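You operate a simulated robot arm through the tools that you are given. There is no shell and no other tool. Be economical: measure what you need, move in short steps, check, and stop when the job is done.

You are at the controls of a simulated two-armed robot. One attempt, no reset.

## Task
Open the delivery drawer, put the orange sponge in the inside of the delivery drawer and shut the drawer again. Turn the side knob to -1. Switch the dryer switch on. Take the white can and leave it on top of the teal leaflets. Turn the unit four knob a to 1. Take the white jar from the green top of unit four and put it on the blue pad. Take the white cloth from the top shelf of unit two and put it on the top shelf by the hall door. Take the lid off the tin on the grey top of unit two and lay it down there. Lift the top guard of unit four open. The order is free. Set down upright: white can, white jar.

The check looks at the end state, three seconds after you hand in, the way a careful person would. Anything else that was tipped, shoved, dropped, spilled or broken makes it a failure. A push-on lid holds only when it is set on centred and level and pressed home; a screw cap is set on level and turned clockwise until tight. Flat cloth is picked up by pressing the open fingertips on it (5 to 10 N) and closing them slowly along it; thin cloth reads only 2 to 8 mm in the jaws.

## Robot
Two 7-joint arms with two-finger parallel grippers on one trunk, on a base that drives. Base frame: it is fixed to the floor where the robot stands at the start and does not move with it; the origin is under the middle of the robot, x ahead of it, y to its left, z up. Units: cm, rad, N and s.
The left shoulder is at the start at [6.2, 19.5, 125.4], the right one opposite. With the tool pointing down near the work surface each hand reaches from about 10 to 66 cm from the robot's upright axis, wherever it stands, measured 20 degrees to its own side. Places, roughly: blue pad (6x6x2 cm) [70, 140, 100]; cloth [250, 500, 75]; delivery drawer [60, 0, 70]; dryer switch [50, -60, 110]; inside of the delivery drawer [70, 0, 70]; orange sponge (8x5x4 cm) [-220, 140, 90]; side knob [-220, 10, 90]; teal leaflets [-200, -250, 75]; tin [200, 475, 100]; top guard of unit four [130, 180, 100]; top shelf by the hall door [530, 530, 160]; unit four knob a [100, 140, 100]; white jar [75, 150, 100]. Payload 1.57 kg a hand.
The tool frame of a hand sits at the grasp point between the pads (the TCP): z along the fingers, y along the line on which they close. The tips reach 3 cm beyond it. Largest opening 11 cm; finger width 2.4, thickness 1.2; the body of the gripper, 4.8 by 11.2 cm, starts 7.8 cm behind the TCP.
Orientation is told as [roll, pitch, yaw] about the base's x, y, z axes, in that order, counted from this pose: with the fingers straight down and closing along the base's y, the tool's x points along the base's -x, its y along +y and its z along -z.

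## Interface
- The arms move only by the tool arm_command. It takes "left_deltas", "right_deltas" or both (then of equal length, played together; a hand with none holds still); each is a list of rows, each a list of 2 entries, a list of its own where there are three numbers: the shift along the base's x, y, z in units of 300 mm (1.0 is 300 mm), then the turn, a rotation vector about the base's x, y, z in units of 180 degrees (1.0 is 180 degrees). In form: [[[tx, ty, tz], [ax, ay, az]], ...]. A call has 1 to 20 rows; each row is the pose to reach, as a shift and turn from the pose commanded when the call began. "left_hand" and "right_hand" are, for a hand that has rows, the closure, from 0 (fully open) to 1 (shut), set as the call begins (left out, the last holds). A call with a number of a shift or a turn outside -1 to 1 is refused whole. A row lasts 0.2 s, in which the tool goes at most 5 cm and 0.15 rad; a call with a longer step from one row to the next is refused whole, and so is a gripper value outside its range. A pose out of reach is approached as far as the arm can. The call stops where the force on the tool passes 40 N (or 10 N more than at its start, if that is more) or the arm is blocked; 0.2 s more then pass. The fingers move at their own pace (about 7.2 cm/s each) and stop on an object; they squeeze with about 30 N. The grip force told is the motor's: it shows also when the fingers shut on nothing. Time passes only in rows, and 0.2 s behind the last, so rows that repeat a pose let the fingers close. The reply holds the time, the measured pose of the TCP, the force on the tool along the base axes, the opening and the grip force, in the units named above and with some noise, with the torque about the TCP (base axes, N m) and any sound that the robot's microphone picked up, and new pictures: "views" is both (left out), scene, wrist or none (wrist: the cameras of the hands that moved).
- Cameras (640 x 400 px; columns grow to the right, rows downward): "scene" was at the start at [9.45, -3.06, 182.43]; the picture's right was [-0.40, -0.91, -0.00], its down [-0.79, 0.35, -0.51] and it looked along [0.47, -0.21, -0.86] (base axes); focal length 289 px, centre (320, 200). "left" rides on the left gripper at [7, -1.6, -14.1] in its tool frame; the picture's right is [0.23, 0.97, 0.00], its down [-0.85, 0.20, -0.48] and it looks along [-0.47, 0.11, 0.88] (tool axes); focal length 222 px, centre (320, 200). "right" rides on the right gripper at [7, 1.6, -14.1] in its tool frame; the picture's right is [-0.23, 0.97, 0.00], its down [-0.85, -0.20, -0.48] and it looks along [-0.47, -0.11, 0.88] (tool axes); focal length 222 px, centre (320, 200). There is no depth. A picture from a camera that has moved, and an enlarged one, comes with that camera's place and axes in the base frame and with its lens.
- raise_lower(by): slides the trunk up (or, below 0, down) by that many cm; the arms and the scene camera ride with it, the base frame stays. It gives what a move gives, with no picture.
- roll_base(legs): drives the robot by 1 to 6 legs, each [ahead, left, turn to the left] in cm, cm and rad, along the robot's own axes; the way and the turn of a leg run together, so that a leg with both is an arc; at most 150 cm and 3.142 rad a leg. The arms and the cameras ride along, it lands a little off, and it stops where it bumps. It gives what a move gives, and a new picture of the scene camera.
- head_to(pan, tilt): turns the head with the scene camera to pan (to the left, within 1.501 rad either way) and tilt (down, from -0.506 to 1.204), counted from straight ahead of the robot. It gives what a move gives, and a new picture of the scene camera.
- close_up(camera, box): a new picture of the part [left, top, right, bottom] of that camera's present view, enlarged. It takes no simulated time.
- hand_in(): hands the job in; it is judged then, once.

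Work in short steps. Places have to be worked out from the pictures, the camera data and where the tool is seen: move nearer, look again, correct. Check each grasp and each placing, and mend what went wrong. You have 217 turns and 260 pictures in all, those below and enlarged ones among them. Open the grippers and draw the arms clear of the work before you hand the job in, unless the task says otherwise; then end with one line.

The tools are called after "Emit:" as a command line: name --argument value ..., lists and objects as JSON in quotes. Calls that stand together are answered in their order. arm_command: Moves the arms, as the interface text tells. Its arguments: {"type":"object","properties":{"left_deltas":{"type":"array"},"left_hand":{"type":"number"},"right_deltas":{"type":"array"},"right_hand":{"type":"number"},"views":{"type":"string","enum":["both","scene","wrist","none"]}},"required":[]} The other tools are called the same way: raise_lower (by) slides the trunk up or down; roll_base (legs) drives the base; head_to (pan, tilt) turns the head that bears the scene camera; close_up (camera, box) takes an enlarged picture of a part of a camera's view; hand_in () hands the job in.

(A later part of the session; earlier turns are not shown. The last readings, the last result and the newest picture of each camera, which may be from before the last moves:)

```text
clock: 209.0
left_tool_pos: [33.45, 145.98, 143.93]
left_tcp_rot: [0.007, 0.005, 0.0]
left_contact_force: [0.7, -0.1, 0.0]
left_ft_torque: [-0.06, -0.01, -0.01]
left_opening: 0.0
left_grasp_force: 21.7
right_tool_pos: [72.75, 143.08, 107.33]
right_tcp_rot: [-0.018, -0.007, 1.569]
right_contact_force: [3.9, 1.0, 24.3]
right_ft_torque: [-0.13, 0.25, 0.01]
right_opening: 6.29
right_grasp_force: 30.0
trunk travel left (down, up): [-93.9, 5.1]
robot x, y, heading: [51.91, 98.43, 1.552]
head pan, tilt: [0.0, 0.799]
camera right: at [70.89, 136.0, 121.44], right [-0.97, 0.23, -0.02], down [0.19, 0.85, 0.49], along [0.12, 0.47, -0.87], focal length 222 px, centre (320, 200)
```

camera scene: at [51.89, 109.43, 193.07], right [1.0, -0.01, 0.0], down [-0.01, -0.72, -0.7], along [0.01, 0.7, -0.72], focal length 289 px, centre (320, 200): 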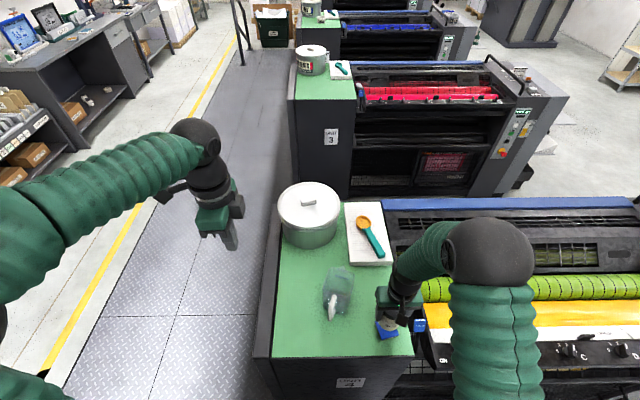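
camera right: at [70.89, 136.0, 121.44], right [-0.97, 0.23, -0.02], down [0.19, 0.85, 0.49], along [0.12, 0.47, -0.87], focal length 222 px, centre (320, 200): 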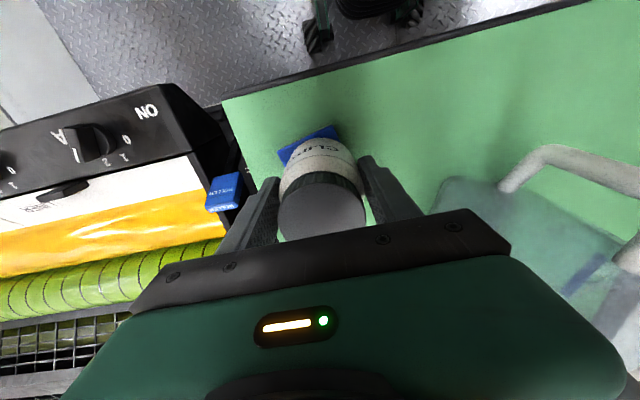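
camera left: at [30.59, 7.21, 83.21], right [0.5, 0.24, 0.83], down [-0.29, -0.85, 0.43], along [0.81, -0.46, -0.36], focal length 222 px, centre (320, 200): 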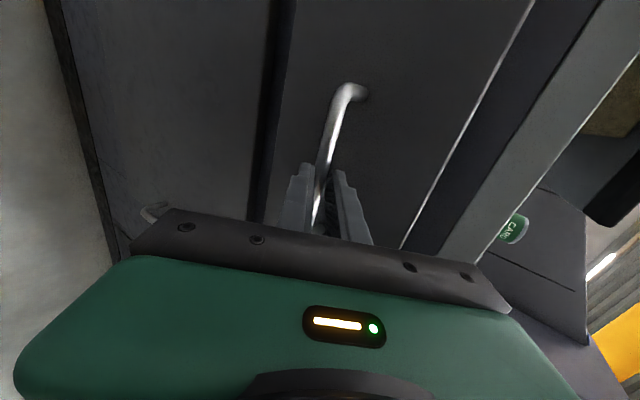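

On the pad. Relieve, open a little and rise.

Emit:
arm_command --right_deltas '[[[0, 0, 0.016], [0, 0, 0]]]' --views "none"

Emit:
arm_command --right_deltas '[[[0, 0, 0], [0, 0, 0]], [[0, 0, 0], [0, 0, 0]], [[0, 0, 0.08], [0, 0, 0]], [[0, 0, 0.2], [0, 0, 0]], [[0, 0, 0.35], [0, 0, 0]], [[0, 0, 0.5], [0, 0, 0]]]' --right_hand 0.26 --views "both"

```text
clock: 209.4
left_tool_pos: [33.77, 146.43, 143.74]
left_tcp_rot: [0.003, 0.006, 0.002]
left_contact_force: [0.7, 0.0, 0.9]
left_ft_torque: [0.04, 0.0, -0.02]
left_opening: 0.01
left_grasp_force: 21.7
right_tool_pos: [72.8, 143.11, 107.41]
right_tcp_rot: [-0.015, 0.005, 1.57]
right_contact_force: [-0.4, -0.6, 2.9]
right_ft_torque: [0.07, 0.12, -0.01]
right_opening: 6.28
right_grasp_force: 29.9
trunk travel left (down, up): [-93.9, 5.1]
robot x, y, heading: [51.96, 98.13, 1.557]
head pan, tilt: [0.0, 0.799]
```

```text
clock: 210.8
left_tool_pos: [33.5, 146.32, 143.83]
left_tcp_rot: [0.006, 0.007, 0.001]
left_contact_force: [0.5, 0.4, -0.3]
left_ft_torque: [0.0, 0.05, 0.03]
left_opening: 0.01
left_grasp_force: 21.4
right_tool_pos: [72.7, 143.05, 122.69]
right_tcp_rot: [-0.017, 0.0, 1.571]
right_contact_force: [0.0, -0.5, 0.6]
right_ft_torque: [-0.04, -0.03, -0.05]
right_opening: 8.15
right_grasp_force: 0.1
trunk travel left (down, up): [-93.9, 5.1]
robot x, y, heading: [52.09, 98.14, 1.551]
head pan, tilt: [0.0, 0.799]
camera scene: at [51.83, 109.41, 193.06], right [1.0, -0.01, 0.0], down [-0.01, -0.72, -0.7], along [0.01, 0.7, -0.72], focal length 289 px, centre (320, 200)
camera right: at [70.9, 136.13, 136.79], right [-0.97, 0.23, -0.02], down [0.19, 0.86, 0.48], along [0.12, 0.47, -0.88], focal length 222 px, centre (320, 200)
```

scene: 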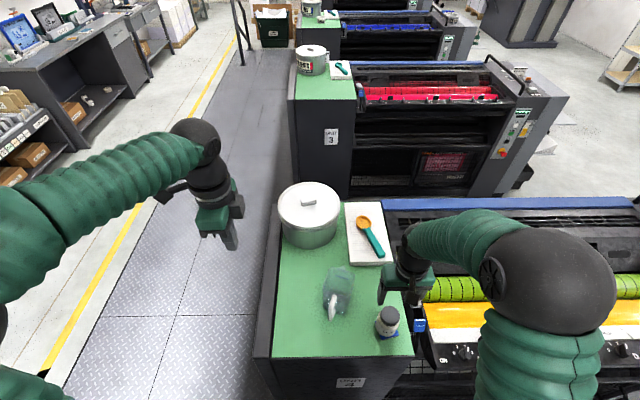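
right: 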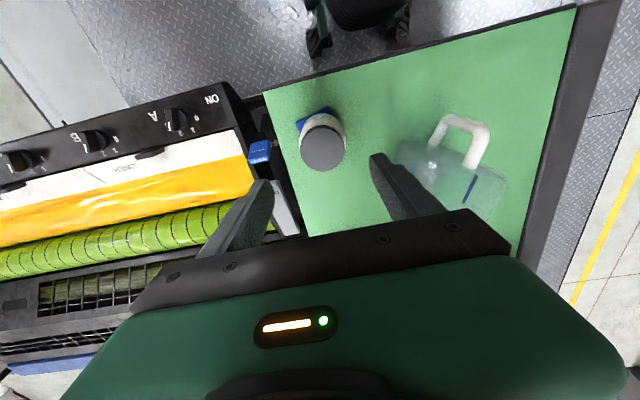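

Jar stands on the pad. Now knob A; I move the hand over to it for a close look.

Emit:
arm_command --right_deltas '[[[0.1, -0.03, 0.05], [0, 0, 0]], [[0.25, -0.1, 0.05], [0, 0, 0]], [[0.4, -0.17, 0.05], [0, 0, 0]], [[0.55, -0.2, 0.03], [0, 0, 0]], [[0.68, -0.22, 0.0], [0, 0, 0]]]' --right_hand 0.5 --views "both"

Emit:
close_up --camera "right" --box '[220, 60, 420, 185]'

```text
clock: 212.0
left_tool_pos: [33.95, 146.42, 143.81]
left_tcp_rot: [0.004, 0.009, 0.003]
left_contact_force: [-0.2, -0.2, 0.1]
left_ft_torque: [-0.01, 0.01, -0.01]
left_opening: 0.0
left_grasp_force: 21.3
right_tool_pos: [93.56, 136.41, 122.38]
right_tcp_rot: [-0.014, 0.001, 1.572]
right_contact_force: [-0.1, 0.2, 0.1]
right_ft_torque: [0.03, -0.01, 0.02]
right_opening: 5.49
right_grasp_force: 0.0
trunk travel left (down, up): [-93.9, 5.1]
robot x, y, heading: [51.38, 98.25, 1.555]
head pan, tilt: [0.0, 0.799]
camera scene: at [52.29, 109.67, 193.05], right [1.0, -0.01, 0.0], down [-0.01, -0.72, -0.7], along [0.01, 0.7, -0.72], focal length 289 px, centre (320, 200)
camera right: at [91.8, 129.57, 136.55], right [-0.97, 0.23, -0.01], down [0.19, 0.86, 0.48], along [0.12, 0.47, -0.88], focal length 222 px, centre (320, 200)
```

scene: 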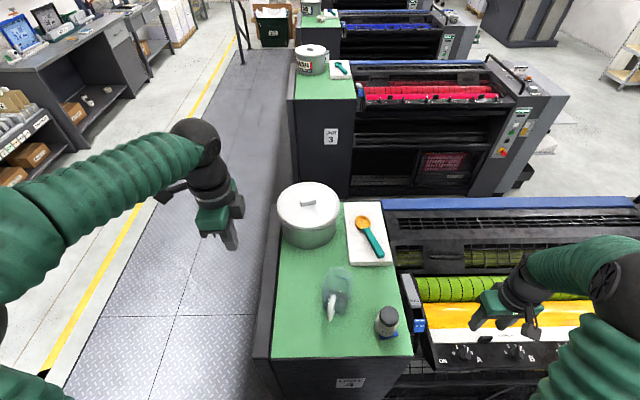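
right: 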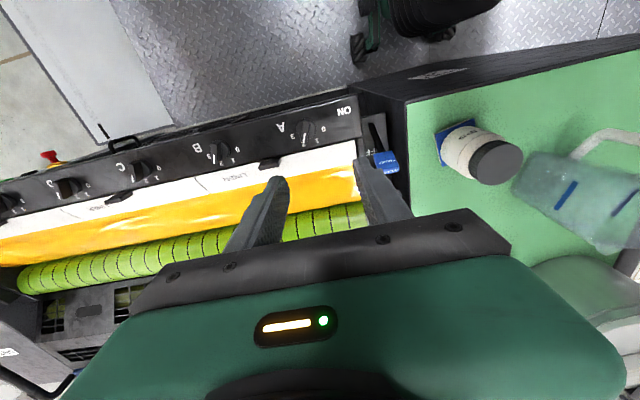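

```text
3.20 times, centred on (320, 122) of right
camera zoom: at [91.8, 129.57, 136.55], right [-0.97, 0.23, -0.01], down [0.19, 0.86, 0.48], along [0.12, 0.47, -0.88], focal length 711 px, centre (320, 448)
```

zoom: 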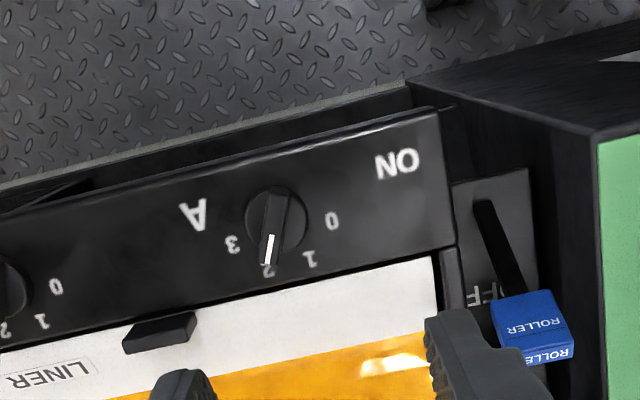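

Knob A (at 2) sits at (96.3,136.6), panel z≈97.3 tilted ~13° to me; "1" lies ~47° counter-clockwise. I align above it.

Emit:
arm_command --right_deltas '[[[0.03, -0.03, -0.1], [0.022, 0, 0]], [[0.06, -0.06, -0.2], [0.044, 0, 0]], [[0.091, -0.087, -0.3], [0.065, 0, 0]], [[0.091, -0.087, -0.386], [0.065, 0, 0]]]' --views "wrist"

```text
clock: 213.0
left_tool_pos: [34.05, 146.42, 143.83]
left_tcp_rot: [0.004, 0.009, -0.001]
left_contact_force: [-0.1, -0.3, -0.5]
left_ft_torque: [-0.01, -0.01, -0.02]
left_opening: 0.0
left_grasp_force: 20.9
right_tool_pos: [96.38, 133.93, 110.6]
right_tcp_rot: [-0.015, -0.205, 1.57]
right_contact_force: [1.1, 0.4, -0.5]
right_ft_torque: [0.02, 0.0, 0.0]
right_opening: 5.51
right_grasp_force: 0.0
trunk travel left (down, up): [-93.9, 5.1]
robot x, y, heading: [51.66, 98.36, 1.555]
head pan, tilt: [0.0, 0.799]
camera right: at [94.52, 124.29, 123.1], right [-0.97, 0.23, 0.03], down [0.19, 0.74, 0.65], along [0.12, 0.63, -0.76], focal length 222 px, centre (320, 200)
```

right: 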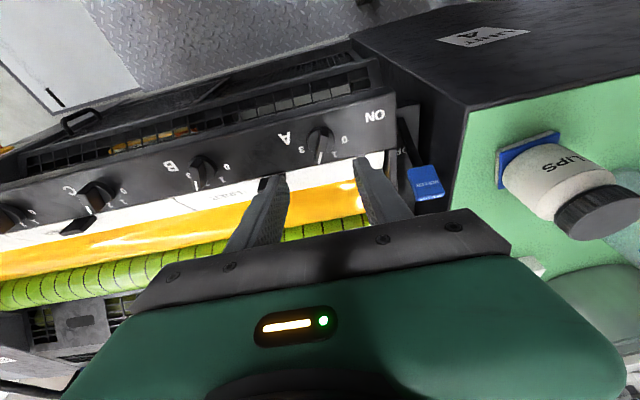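

Emit:
arm_command --right_deltas '[[[0.0, 0.02, -0.11], [0, 0, 0]], [[0.0, 0.04, -0.22], [0, 0, 0]], [[0.0, 0.058, -0.3], [0, 0, 0]], [[0.0, 0.062, -0.325], [0, 0, 0]]]' --views "none"

Emit:
close_up --camera "right" --box '[220, 60, 420, 230]'

```text
clock: 214.0
left_tool_pos: [33.77, 146.28, 143.99]
left_tcp_rot: [0.004, 0.008, 0.001]
left_contact_force: [-0.5, 0.5, 0.5]
left_ft_torque: [-0.03, 0.0, 0.0]
left_opening: 0.0
left_grasp_force: 21.4
right_tool_pos: [96.06, 135.59, 101.06]
right_tcp_rot: [-0.014, -0.204, 1.571]
right_contact_force: [0.0, 0.1, -0.6]
right_ft_torque: [-0.02, -0.02, -0.01]
right_opening: 5.49
right_grasp_force: 0.0
trunk travel left (down, up): [-93.9, 5.1]
robot x, y, heading: [51.86, 98.12, 1.553]
head pan, tilt: [0.0, 0.799]
```

```text
2.35 times, centred on (320, 145) of right
camera zoom: at [94.28, 126.03, 113.49], right [-0.97, 0.23, 0.03], down [0.19, 0.74, 0.65], along [0.12, 0.63, -0.76], focal length 523 px, centre (320, 329)
```

zoom: 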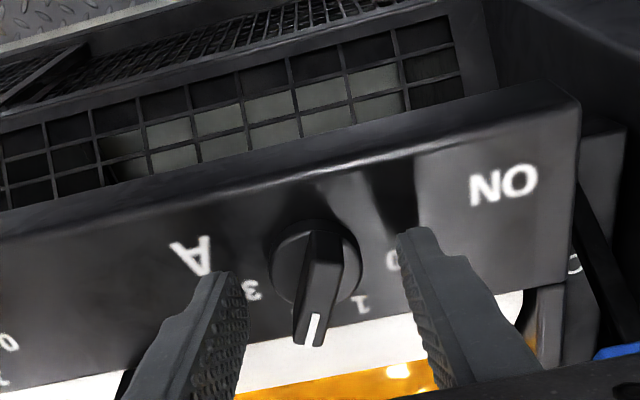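

Fingers straddle the knob. I close and turn +47° about the panel normal.

Emit:
arm_command --right_deltas '[[[0, 0, -0.01], [0, 0, 0]], [[0, 0, -0.01], [0, 0, 0]], [[0, 0, -0.01], [0, 0, 0]]]' --right_hand 1 --views "none"

Emit:
arm_command --right_deltas '[[[0, 0, 0], [0, -0.009, 0.043]], [[0, 0, 0], [0, -0.018, 0.086]], [[0, 0, 0], [0, -0.027, 0.129]], [[0, 0, 0], [0, -0.036, 0.172]], [[0, 0, 0], [0, -0.045, 0.215]], [[0, 0, 0], [0, -0.053, 0.254]]]' --views "none"

Emit:
close_up --camera "right" --box '[220, 60, 420, 230]'

```text
clock: 214.8
left_tool_pos: [33.7, 146.18, 143.92]
left_tcp_rot: [0.005, 0.007, 0.002]
left_contact_force: [0.1, 0.0, -0.5]
left_ft_torque: [0.02, 0.02, -0.02]
left_opening: 0.0
left_grasp_force: 21.7
right_tool_pos: [96.28, 135.63, 101.02]
right_tcp_rot: [-0.019, -0.208, 1.571]
right_contact_force: [9.6, -0.9, 24.2]
right_ft_torque: [0.12, -0.31, -0.07]
right_opening: 3.26
right_grasp_force: 40.4
trunk travel left (down, up): [-93.9, 5.1]
robot x, y, heading: [51.55, 98.06, 1.558]
head pan, tilt: [0.0, 0.799]
```

```text
clock: 215.4
left_tool_pos: [33.39, 145.84, 143.92]
left_tcp_rot: [0.007, 0.005, 0.001]
left_contact_force: [-0.4, 0.3, -0.3]
left_ft_torque: [-0.04, 0.0, 0.03]
left_opening: 0.0
left_grasp_force: 21.0
right_tool_pos: [96.38, 135.46, 101.19]
right_tcp_rot: [-0.079, -0.202, 1.816]
right_contact_force: [12.0, -8.3, 30.8]
right_ft_torque: [-0.27, 0.38, -0.08]
right_opening: 1.19
right_grasp_force: 29.8
trunk travel left (down, up): [-93.9, 5.1]
robot x, y, heading: [51.77, 98.31, 1.553]
head pan, tilt: [0.0, 0.799]
stopped in row 2 (right hand): the force on the tool passed its limit at 61 N (the readings are from after the stop); the commanded pose is now the measured one
```

```text
2.35 times, centred on (320, 145) of right
camera zoom: at [96.02, 125.52, 113.58], right [-1.0, -0.01, -0.03], down [-0.02, 0.76, 0.66], along [0.02, 0.66, -0.76], focal length 523 px, centre (320, 329)
```

zoom: 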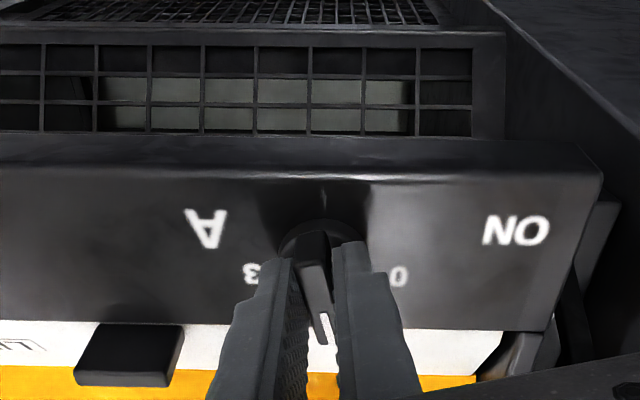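

The fingers now hold the fin itself. I relieve the downward press by 0.5 cm and continue turning.

Emit:
arm_command --right_deltas '[[[0, -0.003, 0.015], [0, 0, 0]], [[0, -0.003, 0.015], [0, -0.008, 0.043]], [[0, -0.003, 0.015], [0, -0.017, 0.086]], [[0, -0.003, 0.015], [0, -0.026, 0.129]]]' --views "none"

Emit:
close_up --camera "right" --box '[220, 60, 420, 230]'

```text
clock: 216.4
left_tool_pos: [34.12, 146.31, 143.87]
left_tcp_rot: [0.005, 0.012, -0.001]
left_contact_force: [-0.5, 0.7, -0.4]
left_ft_torque: [0.02, 0.0, 0.0]
left_opening: 0.01
left_grasp_force: 21.3
right_tool_pos: [96.49, 135.47, 101.34]
right_tcp_rot: [-0.14, -0.163, 2.24]
right_contact_force: [14.1, -4.4, 8.0]
right_ft_torque: [0.16, 0.64, -0.11]
right_opening: 1.34
right_grasp_force: 30.3
trunk travel left (down, up): [-93.9, 5.1]
robot x, y, heading: [51.69, 98.57, 1.56]
head pan, tilt: [0.0, 0.799]
```

```text
2.35 times, centred on (320, 145) of right
camera zoom: at [99.25, 126.23, 113.78], right [-0.91, -0.4, -0.1], down [-0.37, 0.68, 0.64], along [-0.19, 0.61, -0.77], focal length 523 px, centre (320, 329)
```

zoom: 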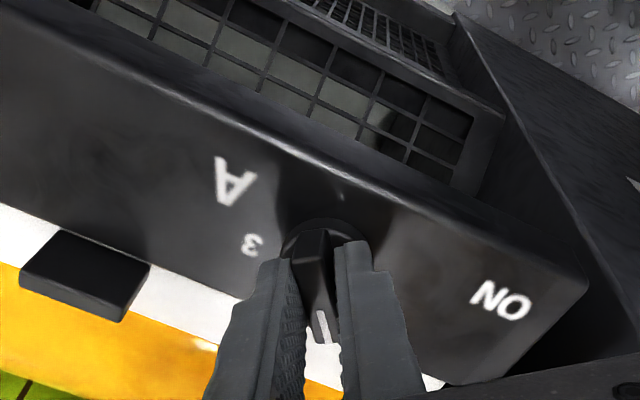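

The fin turned ~44°. I open, rise and check the pointer.

Emit:
arm_command --right_deltas '[[[0, 0, 0], [0, 0, 0]], [[0, 0, 0.0], [0, 0, 0]], [[0, -0.03, 0.1], [0, 0, 0]], [[0, -0.05, 0.22], [0, 0.01, -0.04]], [[0, -0.07, 0.34], [0, 0.02, -0.08]], [[0, -0.07, 0.4], [0, 0.03, -0.12]]]' --right_hand 0.5 --views "none"

Emit:
close_up --camera "right" --box '[240, 80, 400, 180]'

```text
clock: 217.8
left_tool_pos: [33.41, 146.37, 143.79]
left_tcp_rot: [0.006, 0.008, 0.002]
left_contact_force: [-0.4, 0.2, -0.4]
left_ft_torque: [0.01, -0.05, -0.03]
left_opening: 0.0
left_grasp_force: 21.6
right_tool_pos: [95.96, 133.49, 113.42]
right_tcp_rot: [-0.058, -0.205, 1.844]
right_contact_force: [-0.7, 0.6, -0.1]
right_ft_torque: [-0.01, 0.02, 0.03]
right_opening: 5.48
right_grasp_force: 0.0
trunk travel left (down, up): [-93.9, 5.1]
robot x, y, heading: [52.15, 98.2, 1.555]
head pan, tilt: [0.0, 0.799]
```

```text
4.00 times, centred on (320, 130) of right
camera zoom: at [96.22, 123.66, 125.76], right [-1.0, -0.04, -0.01], down [-0.03, 0.76, 0.65], along [-0.02, 0.65, -0.76], focal length 888 px, centre (320, 480)
```

zoom: 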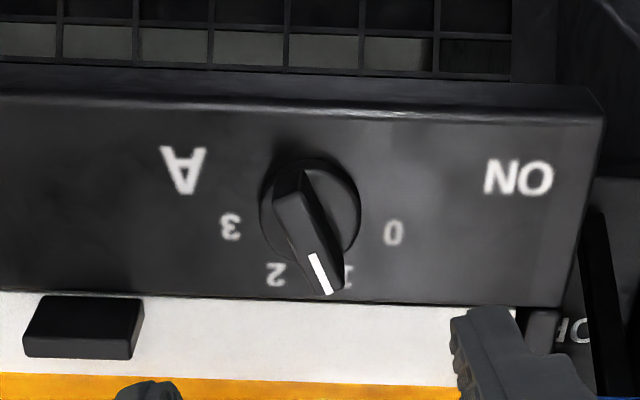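

Pointer is ~9° short of 1. I go back down on the fin, grip and turn 9° more.

Emit:
arm_command --right_deltas '[[[0, 0, -0.06], [0, -0.01, 0.04]], [[0, 0.02, -0.18], [0, -0.02, 0.08]], [[0, 0.04, -0.3], [0, -0.03, 0.12]], [[0, 0.068, -0.385], [0, -0.03, 0.12]]]' --views "none"

Emit:
arm_command --right_deltas '[[[0, 0, 0], [0, 0, 0]], [[0, 0, 0], [0, 0, 0]], [[0, 0, 0], [0, 0, 0]], [[0, 0, 0], [0, -0.005, 0.025]], [[0, 0, 0], [0, -0.01, 0.052]]]' --right_hand 1 --views "none"

Emit:
close_up --camera "right" --box '[240, 80, 400, 230]'

```text
clock: 218.8
left_tool_pos: [33.84, 146.57, 143.92]
left_tcp_rot: [0.003, 0.008, 0.002]
left_contact_force: [-0.9, 0.2, 0.2]
left_ft_torque: [0.01, 0.05, -0.01]
left_opening: 0.04
left_grasp_force: 21.8
right_tool_pos: [96.13, 135.68, 101.74]
right_tcp_rot: [-0.142, -0.163, 2.241]
right_contact_force: [-1.0, 0.0, 0.2]
right_ft_torque: [0.03, 0.02, -0.01]
right_opening: 5.51
right_grasp_force: 0.1
trunk travel left (down, up): [-93.9, 5.1]
robot x, y, heading: [52.09, 98.21, 1.554]
head pan, tilt: [0.0, 0.799]
```

```text
clock: 220.0
left_tool_pos: [33.83, 146.39, 143.91]
left_tcp_rot: [0.003, 0.008, 0.003]
left_contact_force: [0.2, -0.6, 0.0]
left_ft_torque: [0.01, 0.03, 0.0]
left_opening: 0.0
left_grasp_force: 20.9
right_tool_pos: [96.25, 135.64, 101.78]
right_tcp_rot: [-0.165, -0.143, 2.406]
right_contact_force: [4.8, 5.2, 7.0]
right_ft_torque: [0.34, 0.57, -0.02]
right_opening: 1.29
right_grasp_force: 30.0
trunk travel left (down, up): [-93.9, 5.1]
robot x, y, heading: [51.68, 98.5, 1.552]
head pan, tilt: [0.0, 0.799]
```

```text
2.67 times, centred on (320, 155) of right
camera zoom: at [100.17, 126.91, 114.41], right [-0.83, -0.55, -0.13], down [-0.5, 0.61, 0.62], along [-0.26, 0.58, -0.77], focal length 592 px, centre (320, 320)
```

zoom: 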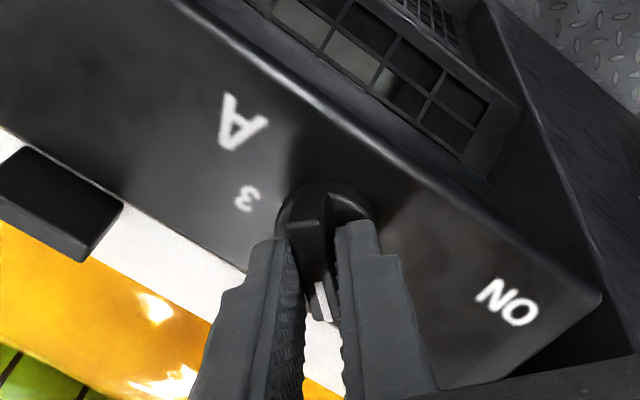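

Turned. I release, rise and check.

Emit:
arm_command --right_deltas '[[[0, 0, 0], [0, 0, 0]], [[0, 0, 0.0], [0, 0, 0]], [[0, -0.03, 0.1], [0, 0, 0]], [[0, -0.05, 0.22], [0, 0.01, -0.04]], [[0, -0.07, 0.34], [0, 0.02, -0.08]], [[0, -0.07, 0.4], [0, 0.03, -0.12]], [[0, -0.07, 0.42], [0, 0.035, -0.16]]]' --right_hand 0.5 --views "none"

Emit:
close_up --camera "right" --box '[240, 80, 400, 180]'

```text
clock: 221.6
left_tool_pos: [33.78, 146.44, 143.76]
left_tcp_rot: [0.003, 0.01, 0.002]
left_contact_force: [-0.5, 0.8, 0.1]
left_ft_torque: [0.0, 0.01, 0.01]
left_opening: 0.03
left_grasp_force: 20.9
right_tool_pos: [96.1, 133.56, 114.44]
right_tcp_rot: [-0.071, -0.2, 1.883]
right_contact_force: [-0.7, 0.2, -0.3]
right_ft_torque: [-0.05, 0.01, 0.02]
right_opening: 5.5
right_grasp_force: 0.0
trunk travel left (down, up): [-93.9, 5.1]
robot x, y, heading: [51.72, 98.17, 1.556]
head pan, tilt: [0.0, 0.799]
```

```text
4.00 times, centred on (320, 130) of right
camera zoom: at [96.58, 123.61, 126.78], right [-1.0, -0.07, -0.02], down [-0.07, 0.76, 0.65], along [-0.03, 0.65, -0.76], focal length 888 px, centre (320, 480)
```

zoom: 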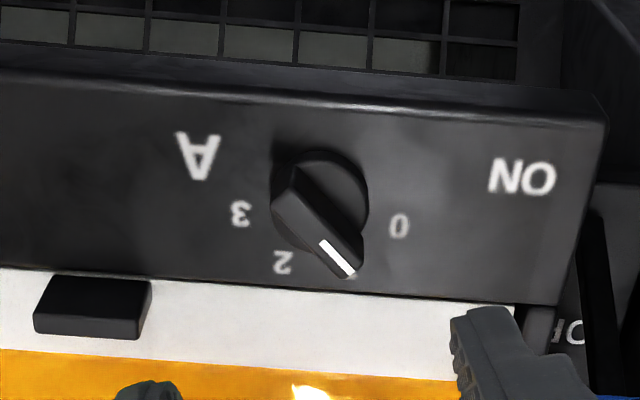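

Now it overshoots 1 by ~13°. I regrip in the same pose and turn back 13°.

Emit:
arm_command --right_deltas '[[[0, 0, -0.06], [0, -0.01, 0.04]], [[0, 0.02, -0.18], [0, -0.02, 0.08]], [[0, 0.04, -0.3], [0, -0.03, 0.12]], [[0, 0.07, -0.415], [0, -0.035, 0.16]]]' --views "none"

Emit:
arm_command --right_deltas '[[[0, 0, 0], [0, 0, 0]], [[0, 0, 0], [0, 0, 0]], [[0, 0, 0], [0, 0, 0]], [[0, 0, 0], [0, 0.007, -0.037]], [[0, 0, 0], [0, 0.014, -0.071]], [[0, 0, 0], [0, 0.014, -0.071]]]' --right_hand 1 --views "none"

Emit:
arm_command --right_deltas '[[[0, 0, 0], [0, 0, 0]], [[0, 0, 0.0], [0, 0, 0]], [[0, -0.03, 0.1], [0, 0, 0]], [[0, -0.05, 0.22], [0, 0.01, -0.04]], [[0, -0.07, 0.34], [0, 0.02, -0.08]], [[0, -0.07, 0.42], [0, 0.03, -0.12]]]' --right_hand 0.5 --views "none"

Emit:
close_up --camera "right" --box '[240, 80, 400, 180]'

```text
clock: 222.6
left_tool_pos: [33.89, 146.43, 143.8]
left_tcp_rot: [0.002, 0.009, 0.0]
left_contact_force: [0.1, -0.3, -0.9]
left_ft_torque: [0.07, 0.0, 0.01]
left_opening: 0.01
left_grasp_force: 21.5
right_tool_pos: [96.22, 135.51, 101.86]
right_tcp_rot: [-0.164, -0.142, 2.408]
right_contact_force: [-0.3, -0.1, -0.4]
right_ft_torque: [0.03, -0.01, 0.0]
right_opening: 5.5
right_grasp_force: 0.1
trunk travel left (down, up): [-93.9, 5.1]
robot x, y, heading: [51.68, 98.35, 1.548]
head pan, tilt: [0.0, 0.799]
```

```text
clock: 224.0
left_tool_pos: [33.9, 146.2, 143.87]
left_tcp_rot: [0.006, 0.008, 0.0]
left_contact_force: [0.2, -0.3, -0.3]
left_ft_torque: [0.01, -0.05, 0.04]
left_opening: 0.0
left_grasp_force: 21.5
right_tool_pos: [96.27, 135.65, 101.91]
right_tcp_rot: [-0.132, -0.173, 2.177]
right_contact_force: [8.2, 7.1, 12.8]
right_ft_torque: [0.04, 0.03, -0.06]
right_opening: 1.24
right_grasp_force: 29.8
trunk travel left (down, up): [-93.9, 5.1]
robot x, y, heading: [51.57, 97.92, 1.558]
head pan, tilt: [0.0, 0.799]
```

```text
clock: 225.4
left_tool_pos: [33.59, 146.31, 143.88]
left_tcp_rot: [0.006, 0.007, 0.002]
left_contact_force: [0.7, -0.7, 0.5]
left_ft_torque: [0.02, 0.03, -0.01]
left_opening: 0.0
left_grasp_force: 21.3
right_tool_pos: [96.05, 133.37, 114.51]
right_tcp_rot: [-0.043, -0.208, 1.781]
right_contact_force: [-0.5, 0.5, 0.1]
right_ft_torque: [-0.02, 0.01, -0.02]
right_opening: 5.49
right_grasp_force: 0.0
trunk travel left (down, up): [-93.9, 5.1]
robot x, y, heading: [51.62, 97.94, 1.558]
head pan, tilt: [0.0, 0.799]
```

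```text
4.00 times, centred on (320, 130) of right
camera zoom: at [95.89, 123.49, 126.86], right [-1.0, 0.02, 0.01], down [0.02, 0.76, 0.65], along [0.01, 0.65, -0.76], focal length 888 px, centre (320, 480)
```

zoom: 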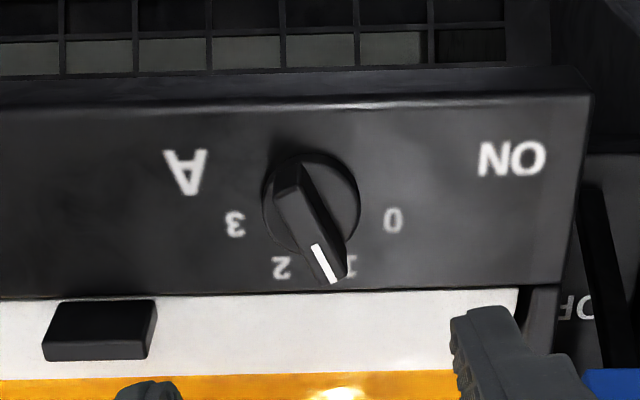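

Pointer is on 1 within a few degrees. Next the top guard: I raise the hand, back up and shift right to see it.

Emit:
arm_command --right_deltas '[[[0, -0.05, 0.12], [0, 0, -0.03]], [[-0.05, -0.1, 0.25], [-0.03, 0, -0.06]], [[-0.15, -0.1, 0.38], [-0.06, 0, -0.068]], [[-0.25, -0.1, 0.5], [-0.066, 0, -0.068]]]' --right_hand 0 --views "none"

Emit:
roll_base --legs '[[-16, 0, 0], [0, -60, 0]]'

Emit:
head_to --pan 0 --tilt 0.7

```text
clock: 226.4
left_tool_pos: [33.22, 146.42, 143.74]
left_tcp_rot: [0.004, 0.004, 0.003]
left_contact_force: [-0.4, 0.2, 0.3]
left_ft_torque: [0.0, -0.04, 0.01]
left_opening: 0.0
left_grasp_force: 21.6
right_tool_pos: [88.02, 130.53, 129.58]
right_tcp_rot: [-0.028, -0.002, 1.565]
right_contact_force: [0.3, -0.6, -0.3]
right_ft_torque: [0.01, -0.03, -0.01]
right_opening: 11.0
right_grasp_force: 0.1
trunk travel left (down, up): [-93.9, 5.1]
robot x, y, heading: [51.85, 98.04, 1.55]
head pan, tilt: [0.0, 0.799]
```

```text
clock: 230.8
left_tool_pos: [92.3, 129.41, 143.73]
left_tcp_rot: [0.003, 0.002, 0.006]
left_contact_force: [-0.4, 0.2, -0.5]
left_ft_torque: [-0.01, -0.07, 0.01]
left_opening: 0.0
left_grasp_force: 21.3
right_tool_pos: [147.23, 113.96, 129.65]
right_tcp_rot: [-0.028, 0.0, 1.57]
right_contact_force: [0.0, 0.1, 0.4]
right_ft_torque: [-0.04, -0.03, -0.04]
right_opening: 10.98
right_grasp_force: 0.1
trunk travel left (down, up): [-93.9, 5.1]
robot x, y, heading: [111.7, 81.19, 1.559]
head pan, tilt: [0.0, 0.799]
camera scene: at [110.36, 92.82, 193.05], right [1.0, -0.01, 0.01], down [0.0, -0.72, -0.7], along [0.01, 0.7, -0.72], focal length 289 px, centre (320, 200)
```

scene: 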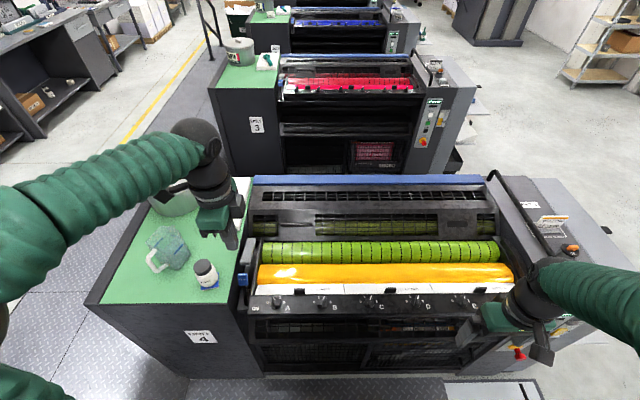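

```text
clock: 231.5
left_tool_pos: [93.14, 129.47, 143.91]
left_tcp_rot: [0.006, 0.011, 0.006]
left_contact_force: [0.4, -0.1, -0.2]
left_ft_torque: [-0.02, -0.02, 0.03]
left_opening: 0.0
left_grasp_force: 21.1
right_tool_pos: [148.11, 113.86, 129.43]
right_tcp_rot: [-0.023, -0.003, 1.572]
right_contact_force: [0.7, -0.1, -0.6]
right_ft_torque: [-0.02, -0.01, -0.01]
right_opening: 11.0
right_grasp_force: 0.1
trunk travel left (down, up): [-93.9, 5.1]
robot x, y, heading: [111.25, 81.34, 1.563]
head pan, tilt: [0.0, 0.7]
camera scene: at [111.81, 93.18, 193.88], right [1.0, -0.01, 0.0], down [-0.01, -0.65, -0.76], along [0.01, 0.76, -0.65], focal length 289 px, centre (320, 200)
```

scene: 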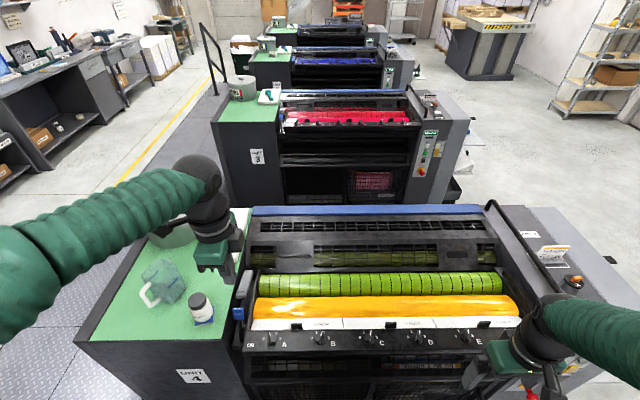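

Emit:
close_up --camera "scene" --box '[230, 195, 540, 355]'

Emit:
close_up --camera "scene" --box '[240, 205, 400, 275]'

```text
2.06 times, centred on (385, 275) of scene
camera zoom: at [111.81, 93.18, 193.88], right [1.0, -0.01, 0.0], down [-0.01, -0.65, -0.76], along [0.01, 0.76, -0.65], focal length 597 px, centre (186, 45)
```

zoom: 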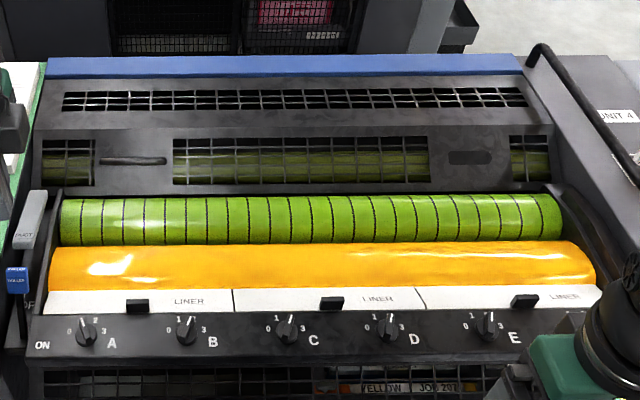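

```text
4.00 times, centred on (320, 240) of scene
camera zoom: at [111.81, 93.18, 193.88], right [1.0, -0.01, 0.0], down [-0.01, -0.65, -0.76], along [0.01, 0.76, -0.65], focal length 1157 px, centre (320, 40)
```

zoom: 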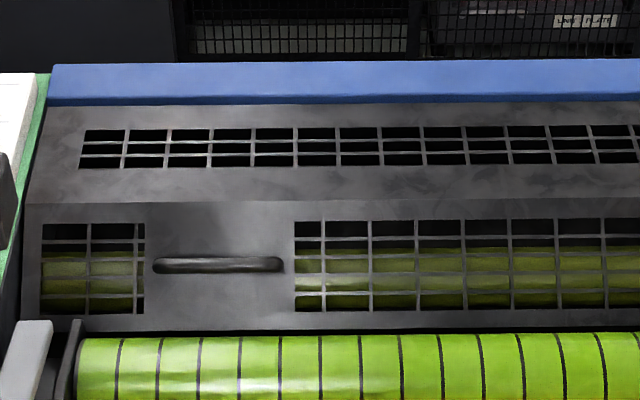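

The guard has a bar handle at left, near (102.6,167,103). I move the base to about (122,97) to take it with the left hand, and re-measure.

Emit:
roll_base --legs '[[12, -11, 0]]'

Emit:
head_to --pan 0.15 --tilt 0.85

Emit:
close_up --camera "scene" --box '[160, 150, 480, 350]'

```text
clock: 232.9
left_tool_pos: [101.79, 140.92, 143.74]
left_tcp_rot: [0.007, -0.008, 0.007]
left_contact_force: [-1.7, 0.5, -0.3]
left_ft_torque: [-0.01, -0.15, 0.02]
left_opening: 0.0
left_grasp_force: 20.9
right_tool_pos: [156.9, 125.23, 130.19]
right_tcp_rot: [-0.037, -0.005, 1.573]
right_contact_force: [-0.4, 0.1, 0.8]
right_ft_torque: [-0.05, -0.06, -0.03]
right_opening: 10.98
right_grasp_force: 0.1
trunk travel left (down, up): [-93.9, 5.1]
robot x, y, heading: [122.67, 93.06, 1.561]
head pan, tilt: [0.0, 0.7]
camera scene: at [119.12, 104.29, 193.9], right [1.0, -0.01, 0.02], down [0.01, -0.64, -0.77], along [0.02, 0.77, -0.64], focal length 289 px, centre (320, 200)
```

scene: 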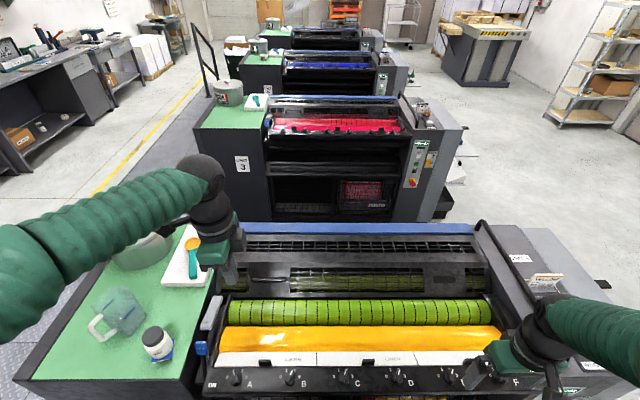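

```text
clock: 233.6
left_tool_pos: [103.41, 141.07, 143.83]
left_tcp_rot: [0.007, 0.005, 0.009]
left_contact_force: [-1.0, -0.2, -0.9]
left_ft_torque: [0.01, -0.02, 0.04]
left_opening: 0.0
left_grasp_force: 21.7
right_tool_pos: [158.48, 125.41, 129.55]
right_tcp_rot: [-0.024, -0.005, 1.575]
right_contact_force: [0.2, -0.1, 0.2]
right_ft_torque: [-0.04, -0.04, 0.03]
right_opening: 10.98
right_grasp_force: 0.0
trunk travel left (down, up): [-93.9, 5.1]
robot x, y, heading: [122.05, 93.1, 1.562]
head pan, tilt: [0.15, 0.85]
camera scene: at [120.99, 103.69, 192.7], right [0.99, 0.14, 0.0], down [0.1, -0.74, -0.66], along [-0.09, 0.65, -0.75], focal length 289 px, centre (320, 200)
```

scene: 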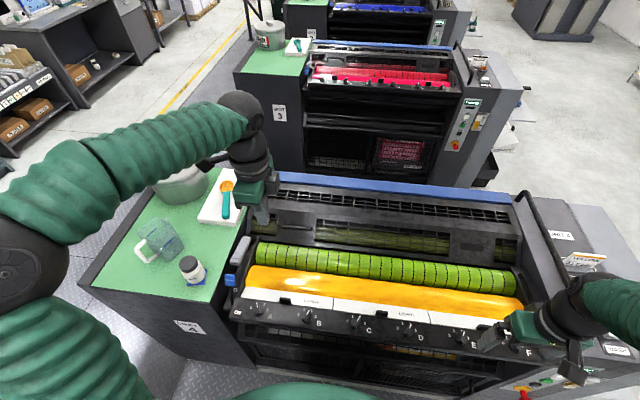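

```text
2.00 times, centred on (320, 250) of scene
camera zoom: at [120.99, 103.69, 192.7], right [0.99, 0.14, 0.0], down [0.1, -0.74, -0.66], along [-0.09, 0.65, -0.75], focal length 578 px, centre (320, 100)
```

zoom: 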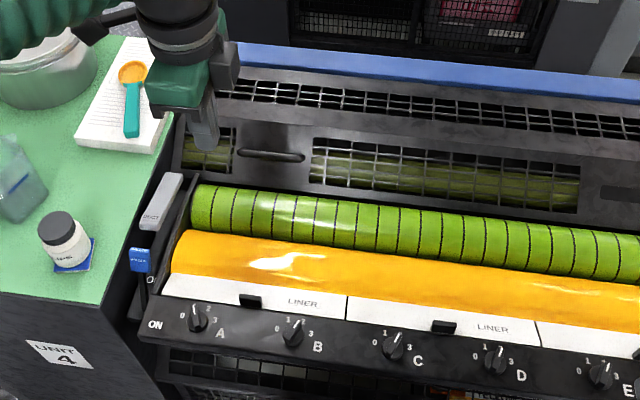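

I move the left hand nearer the handle for a wrist view.

Emit:
arm_command --left_deltas '[[[0, 0.12, -0.06], [0, 0, 0]], [[0, 0.24, -0.15], [0, 0, 0]], [[0, 0.34, -0.26], [0, 0, 0]], [[0, 0.42, -0.38], [0, 0, 0]]]' --left_hand 0.4 --views "both"

```text
clock: 234.6
left_tool_pos: [103.27, 153.97, 132.21]
left_tcp_rot: [0.005, 0.005, 0.008]
left_contact_force: [-1.0, 0.0, 0.4]
left_ft_torque: [0.0, -0.02, 0.03]
left_opening: 6.6
left_grasp_force: 0.1
right_tool_pos: [158.28, 125.84, 129.61]
right_tcp_rot: [-0.028, -0.001, 1.574]
right_contact_force: [-0.9, -0.1, -0.7]
right_ft_torque: [-0.03, -0.04, 0.01]
right_opening: 11.01
right_grasp_force: 0.1
trunk travel left (down, up): [-93.9, 5.1]
robot x, y, heading: [122.06, 93.13, 1.559]
head pan, tilt: [0.15, 0.85]
camera scene: at [120.33, 104.47, 192.64], right [0.99, 0.14, 0.0], down [0.11, -0.75, -0.66], along [-0.09, 0.65, -0.75], focal length 289 px, centre (320, 200)
camera left: at [96.31, 152.24, 146.38], right [-0.24, 0.97, 0.0], down [0.86, 0.2, 0.48], along [0.46, 0.12, -0.88], focal length 222 px, centre (320, 200)
```

scene: 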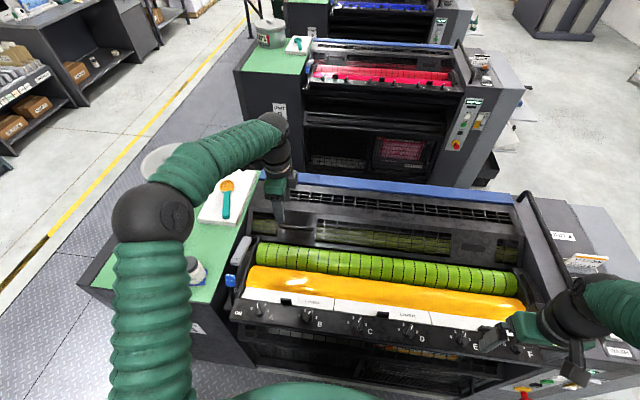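
left: 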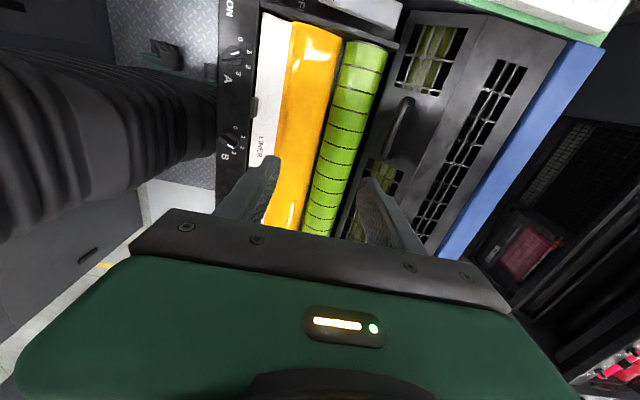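

Handle centre is about (101.3,171,96.4), guard nearly flat. I roll 6 cm ahead, lower the trunk 12 cm, and tilt the left hand 45° forward toward the bar.

Emit:
roll_base --legs '[[6, 0, 0]]'

Emit:
raise_lower --by -12

Emit:
arm_command --left_deltas '[[[0, 0.0, 0], [0.042, 0, 0]], [[0, 0.0, -0.02], [0.084, 0, 0]], [[-0.01, 0.0, -0.05], [0.126, 0, 0]], [[-0.02, 0.0, -0.1], [0.168, 0, 0]], [[-0.03, 0, -0.15], [0.21, 0, 0]], [[-0.04, 0, -0.2], [0.25, 0, 0]]]' --views "both"

```text
clock: 235.6
left_tool_pos: [103.42, 158.34, 133.28]
left_tcp_rot: [0.016, 0.005, 0.008]
left_contact_force: [-0.9, -1.5, 0.8]
left_ft_torque: [0.06, -0.08, -0.02]
left_opening: 6.6
left_grasp_force: 0.1
right_tool_pos: [158.25, 130.21, 130.12]
right_tcp_rot: [-0.03, -0.016, 1.571]
right_contact_force: [0.7, -1.5, 0.9]
right_ft_torque: [0.01, 0.01, 0.0]
right_opening: 10.99
right_grasp_force: 0.0
trunk travel left (down, up): [-93.9, 5.1]
robot x, y, heading: [122.7, 99.17, 1.561]
head pan, tilt: [0.15, 0.85]
camera scene: at [120.27, 108.3, 192.78], right [0.99, 0.14, 0.01], down [0.11, -0.74, -0.67], along [-0.09, 0.66, -0.75], focal length 289 px, centre (320, 200)
```

scene: 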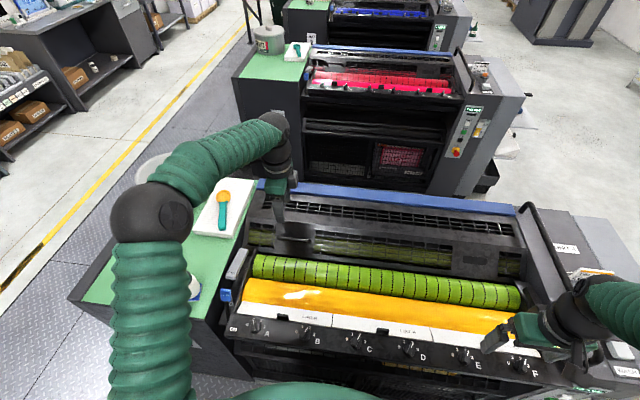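

```text
clock: 237.1
left_tool_pos: [104.63, 159.38, 120.98]
left_tcp_rot: [0.01, 0.014, 0.007]
left_contact_force: [1.1, -0.4, 0.4]
left_ft_torque: [0.03, 0.01, 0.0]
left_opening: 6.61
left_grasp_force: 0.1
right_tool_pos: [159.54, 131.13, 117.49]
right_tcp_rot: [-0.02, -0.005, 1.569]
right_contact_force: [0.1, 0.2, -0.1]
right_ft_torque: [0.03, 0.05, -0.04]
right_opening: 11.02
right_grasp_force: 0.0
trunk travel left (down, up): [-81.9, 17.1]
robot x, y, heading: [122.16, 99.22, 1.561]
head pan, tilt: [0.15, 0.85]
```

```text
clock: 238.5
left_tool_pos: [103.45, 159.72, 114.67]
left_tcp_rot: [0.792, 0.003, 0.013]
left_contact_force: [-0.3, 0.2, 0.5]
left_ft_torque: [-0.01, -0.02, -0.04]
left_opening: 6.61
left_grasp_force: 0.0
right_tool_pos: [159.39, 131.45, 117.45]
right_tcp_rot: [-0.02, -0.006, 1.571]
right_contact_force: [0.1, -0.1, -0.9]
right_ft_torque: [0.0, 0.03, -0.04]
right_opening: 10.99
right_grasp_force: 0.0
trunk travel left (down, up): [-81.9, 17.1]
robot x, y, heading: [122.38, 99.53, 1.561]
head pan, tilt: [0.15, 0.85]
camera scene: at [121.85, 110.33, 180.67], right [0.99, 0.14, 0.0], down [0.1, -0.75, -0.66], along [-0.09, 0.65, -0.75], focal length 289 px, centre (320, 200)
camera left: at [96.5, 148.32, 123.45], right [-0.23, 0.68, 0.69], down [0.86, -0.19, 0.48], along [0.46, 0.71, -0.54], focal length 222 px, centre (320, 200)
```

scene: 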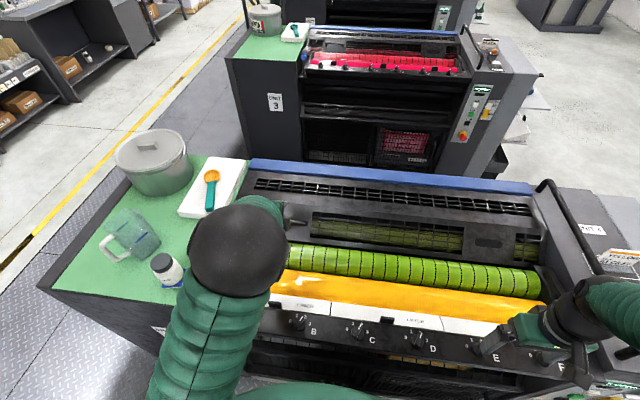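
left: 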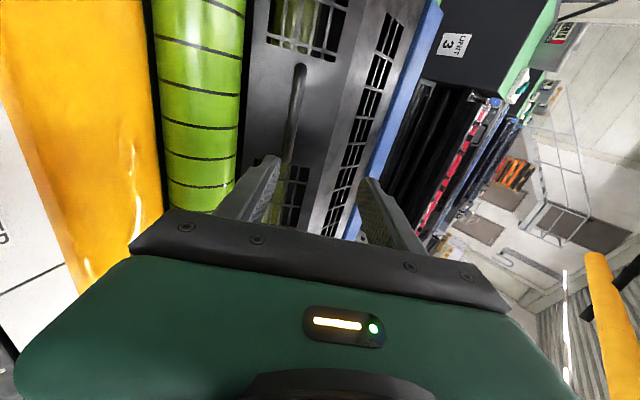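

Handle refined: (101.3,170.3,98), its plate slopes ~45° to me. I go to a pre-grasp 6 cm short with a 4.5 cm opening.

Emit:
arm_command --left_deltas '[[[-0.02, 0.03, -0.1], [0, 0, 0]], [[-0.04, 0.08, -0.2], [0, 0, 0]], [[-0.06, 0.13, -0.3], [0, 0, 0]], [[-0.07, 0.187, -0.375], [0, 0, 0]]]' --left_hand 0.59 --views "wrist"

```text
clock: 239.5
left_tool_pos: [100.97, 165.5, 103.35]
left_tcp_rot: [0.793, 0.004, 0.015]
left_contact_force: [0.7, 0.3, 0.2]
left_ft_torque: [0.0, 0.01, -0.02]
left_opening: 4.51
left_grasp_force: 0.0
right_tool_pos: [159.27, 131.48, 117.39]
right_tcp_rot: [-0.022, -0.002, 1.572]
right_contact_force: [0.1, -0.5, 0.2]
right_ft_torque: [0.0, 0.01, 0.0]
right_opening: 10.98
right_grasp_force: 0.1
trunk travel left (down, up): [-81.9, 17.1]
robot x, y, heading: [122.55, 99.83, 1.558]
head pan, tilt: [0.15, 0.85]
camera left: at [94.09, 154.09, 112.14], right [-0.23, 0.68, 0.69], down [0.86, -0.19, 0.48], along [0.46, 0.71, -0.54], focal length 222 px, centre (320, 200)
```

left: 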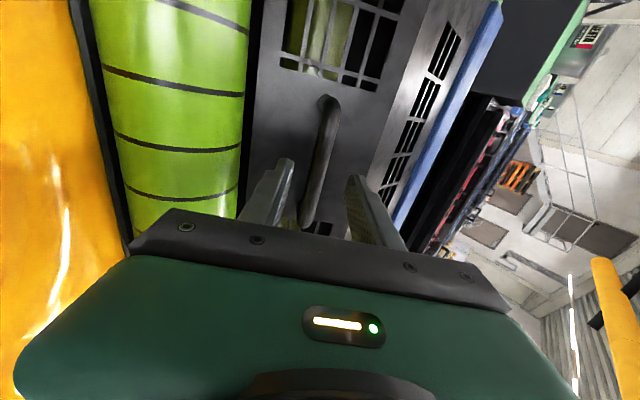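

Bar is centred between fingers; I advance 5.5 cm along the fingers and close.

Emit:
arm_command --left_deltas '[[[0, 0.05, -0.053], [0, 0, 0]], [[0, 0.1, -0.106], [0, 0, 0]], [[0, 0.13, -0.14], [0, 0, 0]]]' --views "none"

Emit:
arm_command --left_deltas '[[[0, 0, 0], [0, 0, 0]], [[0, 0, 0], [0, 0, 0]], [[0, 0, 0], [0, 0, 0]]]' --left_hand 1 --views "wrist"

```text
clock: 240.3
left_tool_pos: [100.91, 169.25, 99.22]
left_tcp_rot: [0.793, 0.001, 0.013]
left_contact_force: [-0.4, 1.0, -0.5]
left_ft_torque: [0.02, -0.01, 0.0]
left_opening: 4.49
left_grasp_force: 0.1
right_tool_pos: [159.18, 131.54, 117.39]
right_tcp_rot: [-0.023, -0.004, 1.573]
right_contact_force: [0.2, 0.3, 0.2]
right_ft_torque: [0.0, -0.01, 0.03]
right_opening: 11.02
right_grasp_force: 0.1
trunk travel left (down, up): [-81.9, 17.1]
robot x, y, heading: [122.4, 99.19, 1.557]
head pan, tilt: [0.15, 0.85]
```

```text
clock: 241.1
left_tool_pos: [100.81, 169.36, 99.4]
left_tcp_rot: [0.797, 0.003, 0.012]
left_contact_force: [-1.5, 6.3, 9.5]
left_ft_torque: [0.03, 0.43, -0.39]
left_opening: 1.59
left_grasp_force: 31.3
right_tool_pos: [159.12, 131.43, 117.46]
right_tcp_rot: [-0.022, -0.006, 1.573]
right_contact_force: [-0.2, 0.1, 0.4]
right_ft_torque: [0.03, 0.01, -0.02]
right_opening: 10.99
right_grasp_force: 0.1
trunk travel left (down, up): [-81.9, 17.1]
robot x, y, heading: [122.26, 99.45, 1.557]
head pan, tilt: [0.15, 0.85]
camera left: at [93.96, 157.95, 108.09], right [-0.23, 0.68, 0.7], down [0.86, -0.19, 0.48], along [0.46, 0.71, -0.54], focal length 222 px, centre (320, 200)
```

left: 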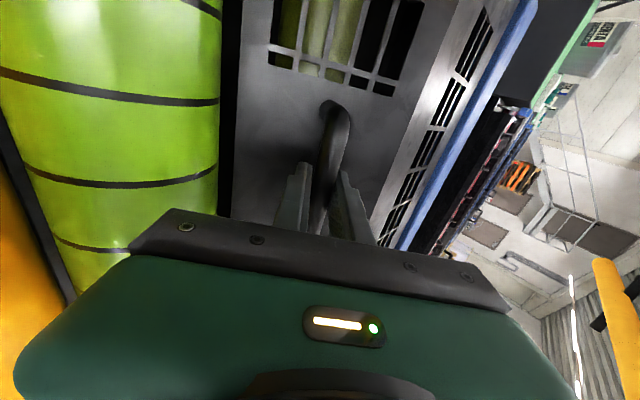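

Handle gripped. I lift along an arc about the rear hinge, 20° first, turning the hand with it.

Emit:
arm_command --left_deltas '[[[0, -0.007, 0.058], [-0.028, 0, 0]], [[0, -0.012, 0.118], [-0.056, 0, 0]], [[0, -0.012, 0.177], [-0.083, 0, 0]], [[0, -0.007, 0.24], [-0.111, 0, 0]]]' --views "both"

```text
clock: 242.1
left_tool_pos: [100.88, 169.9, 106.06]
left_tcp_rot: [0.444, 0.006, 0.01]
left_contact_force: [-1.2, 30.6, -10.2]
left_ft_torque: [0.05, -0.19, -0.61]
left_opening: 1.56
left_grasp_force: 31.4
right_tool_pos: [159.1, 132.24, 117.28]
right_tcp_rot: [-0.023, 0.001, 1.57]
right_contact_force: [0.0, 0.1, 0.1]
right_ft_torque: [0.02, 0.01, 0.04]
right_opening: 11.0
right_grasp_force: 0.1
trunk travel left (down, up): [-81.9, 17.1]
robot x, y, heading: [122.48, 99.57, 1.559]
head pan, tilt: [0.15, 0.85]
camera scene: at [121.36, 111.97, 180.54], right [0.99, 0.14, 0.0], down [0.1, -0.75, -0.65], along [-0.09, 0.65, -0.76], focal length 289 px, centre (320, 200)
camera left: at [93.91, 162.16, 118.15], right [-0.23, 0.88, 0.42], down [0.86, -0.02, 0.51], along [0.46, 0.48, -0.75], focal length 222 px, centre (320, 200)
```

scene: 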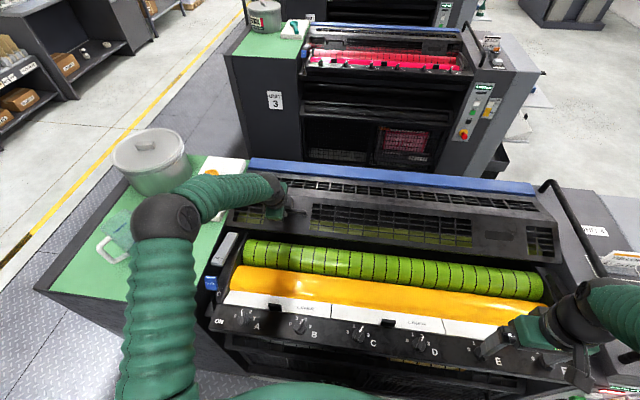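
left: 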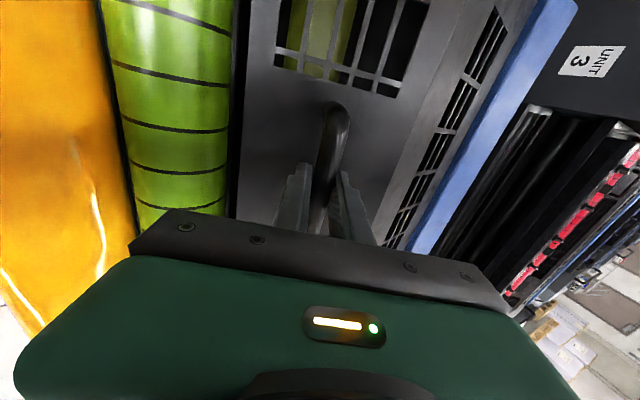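

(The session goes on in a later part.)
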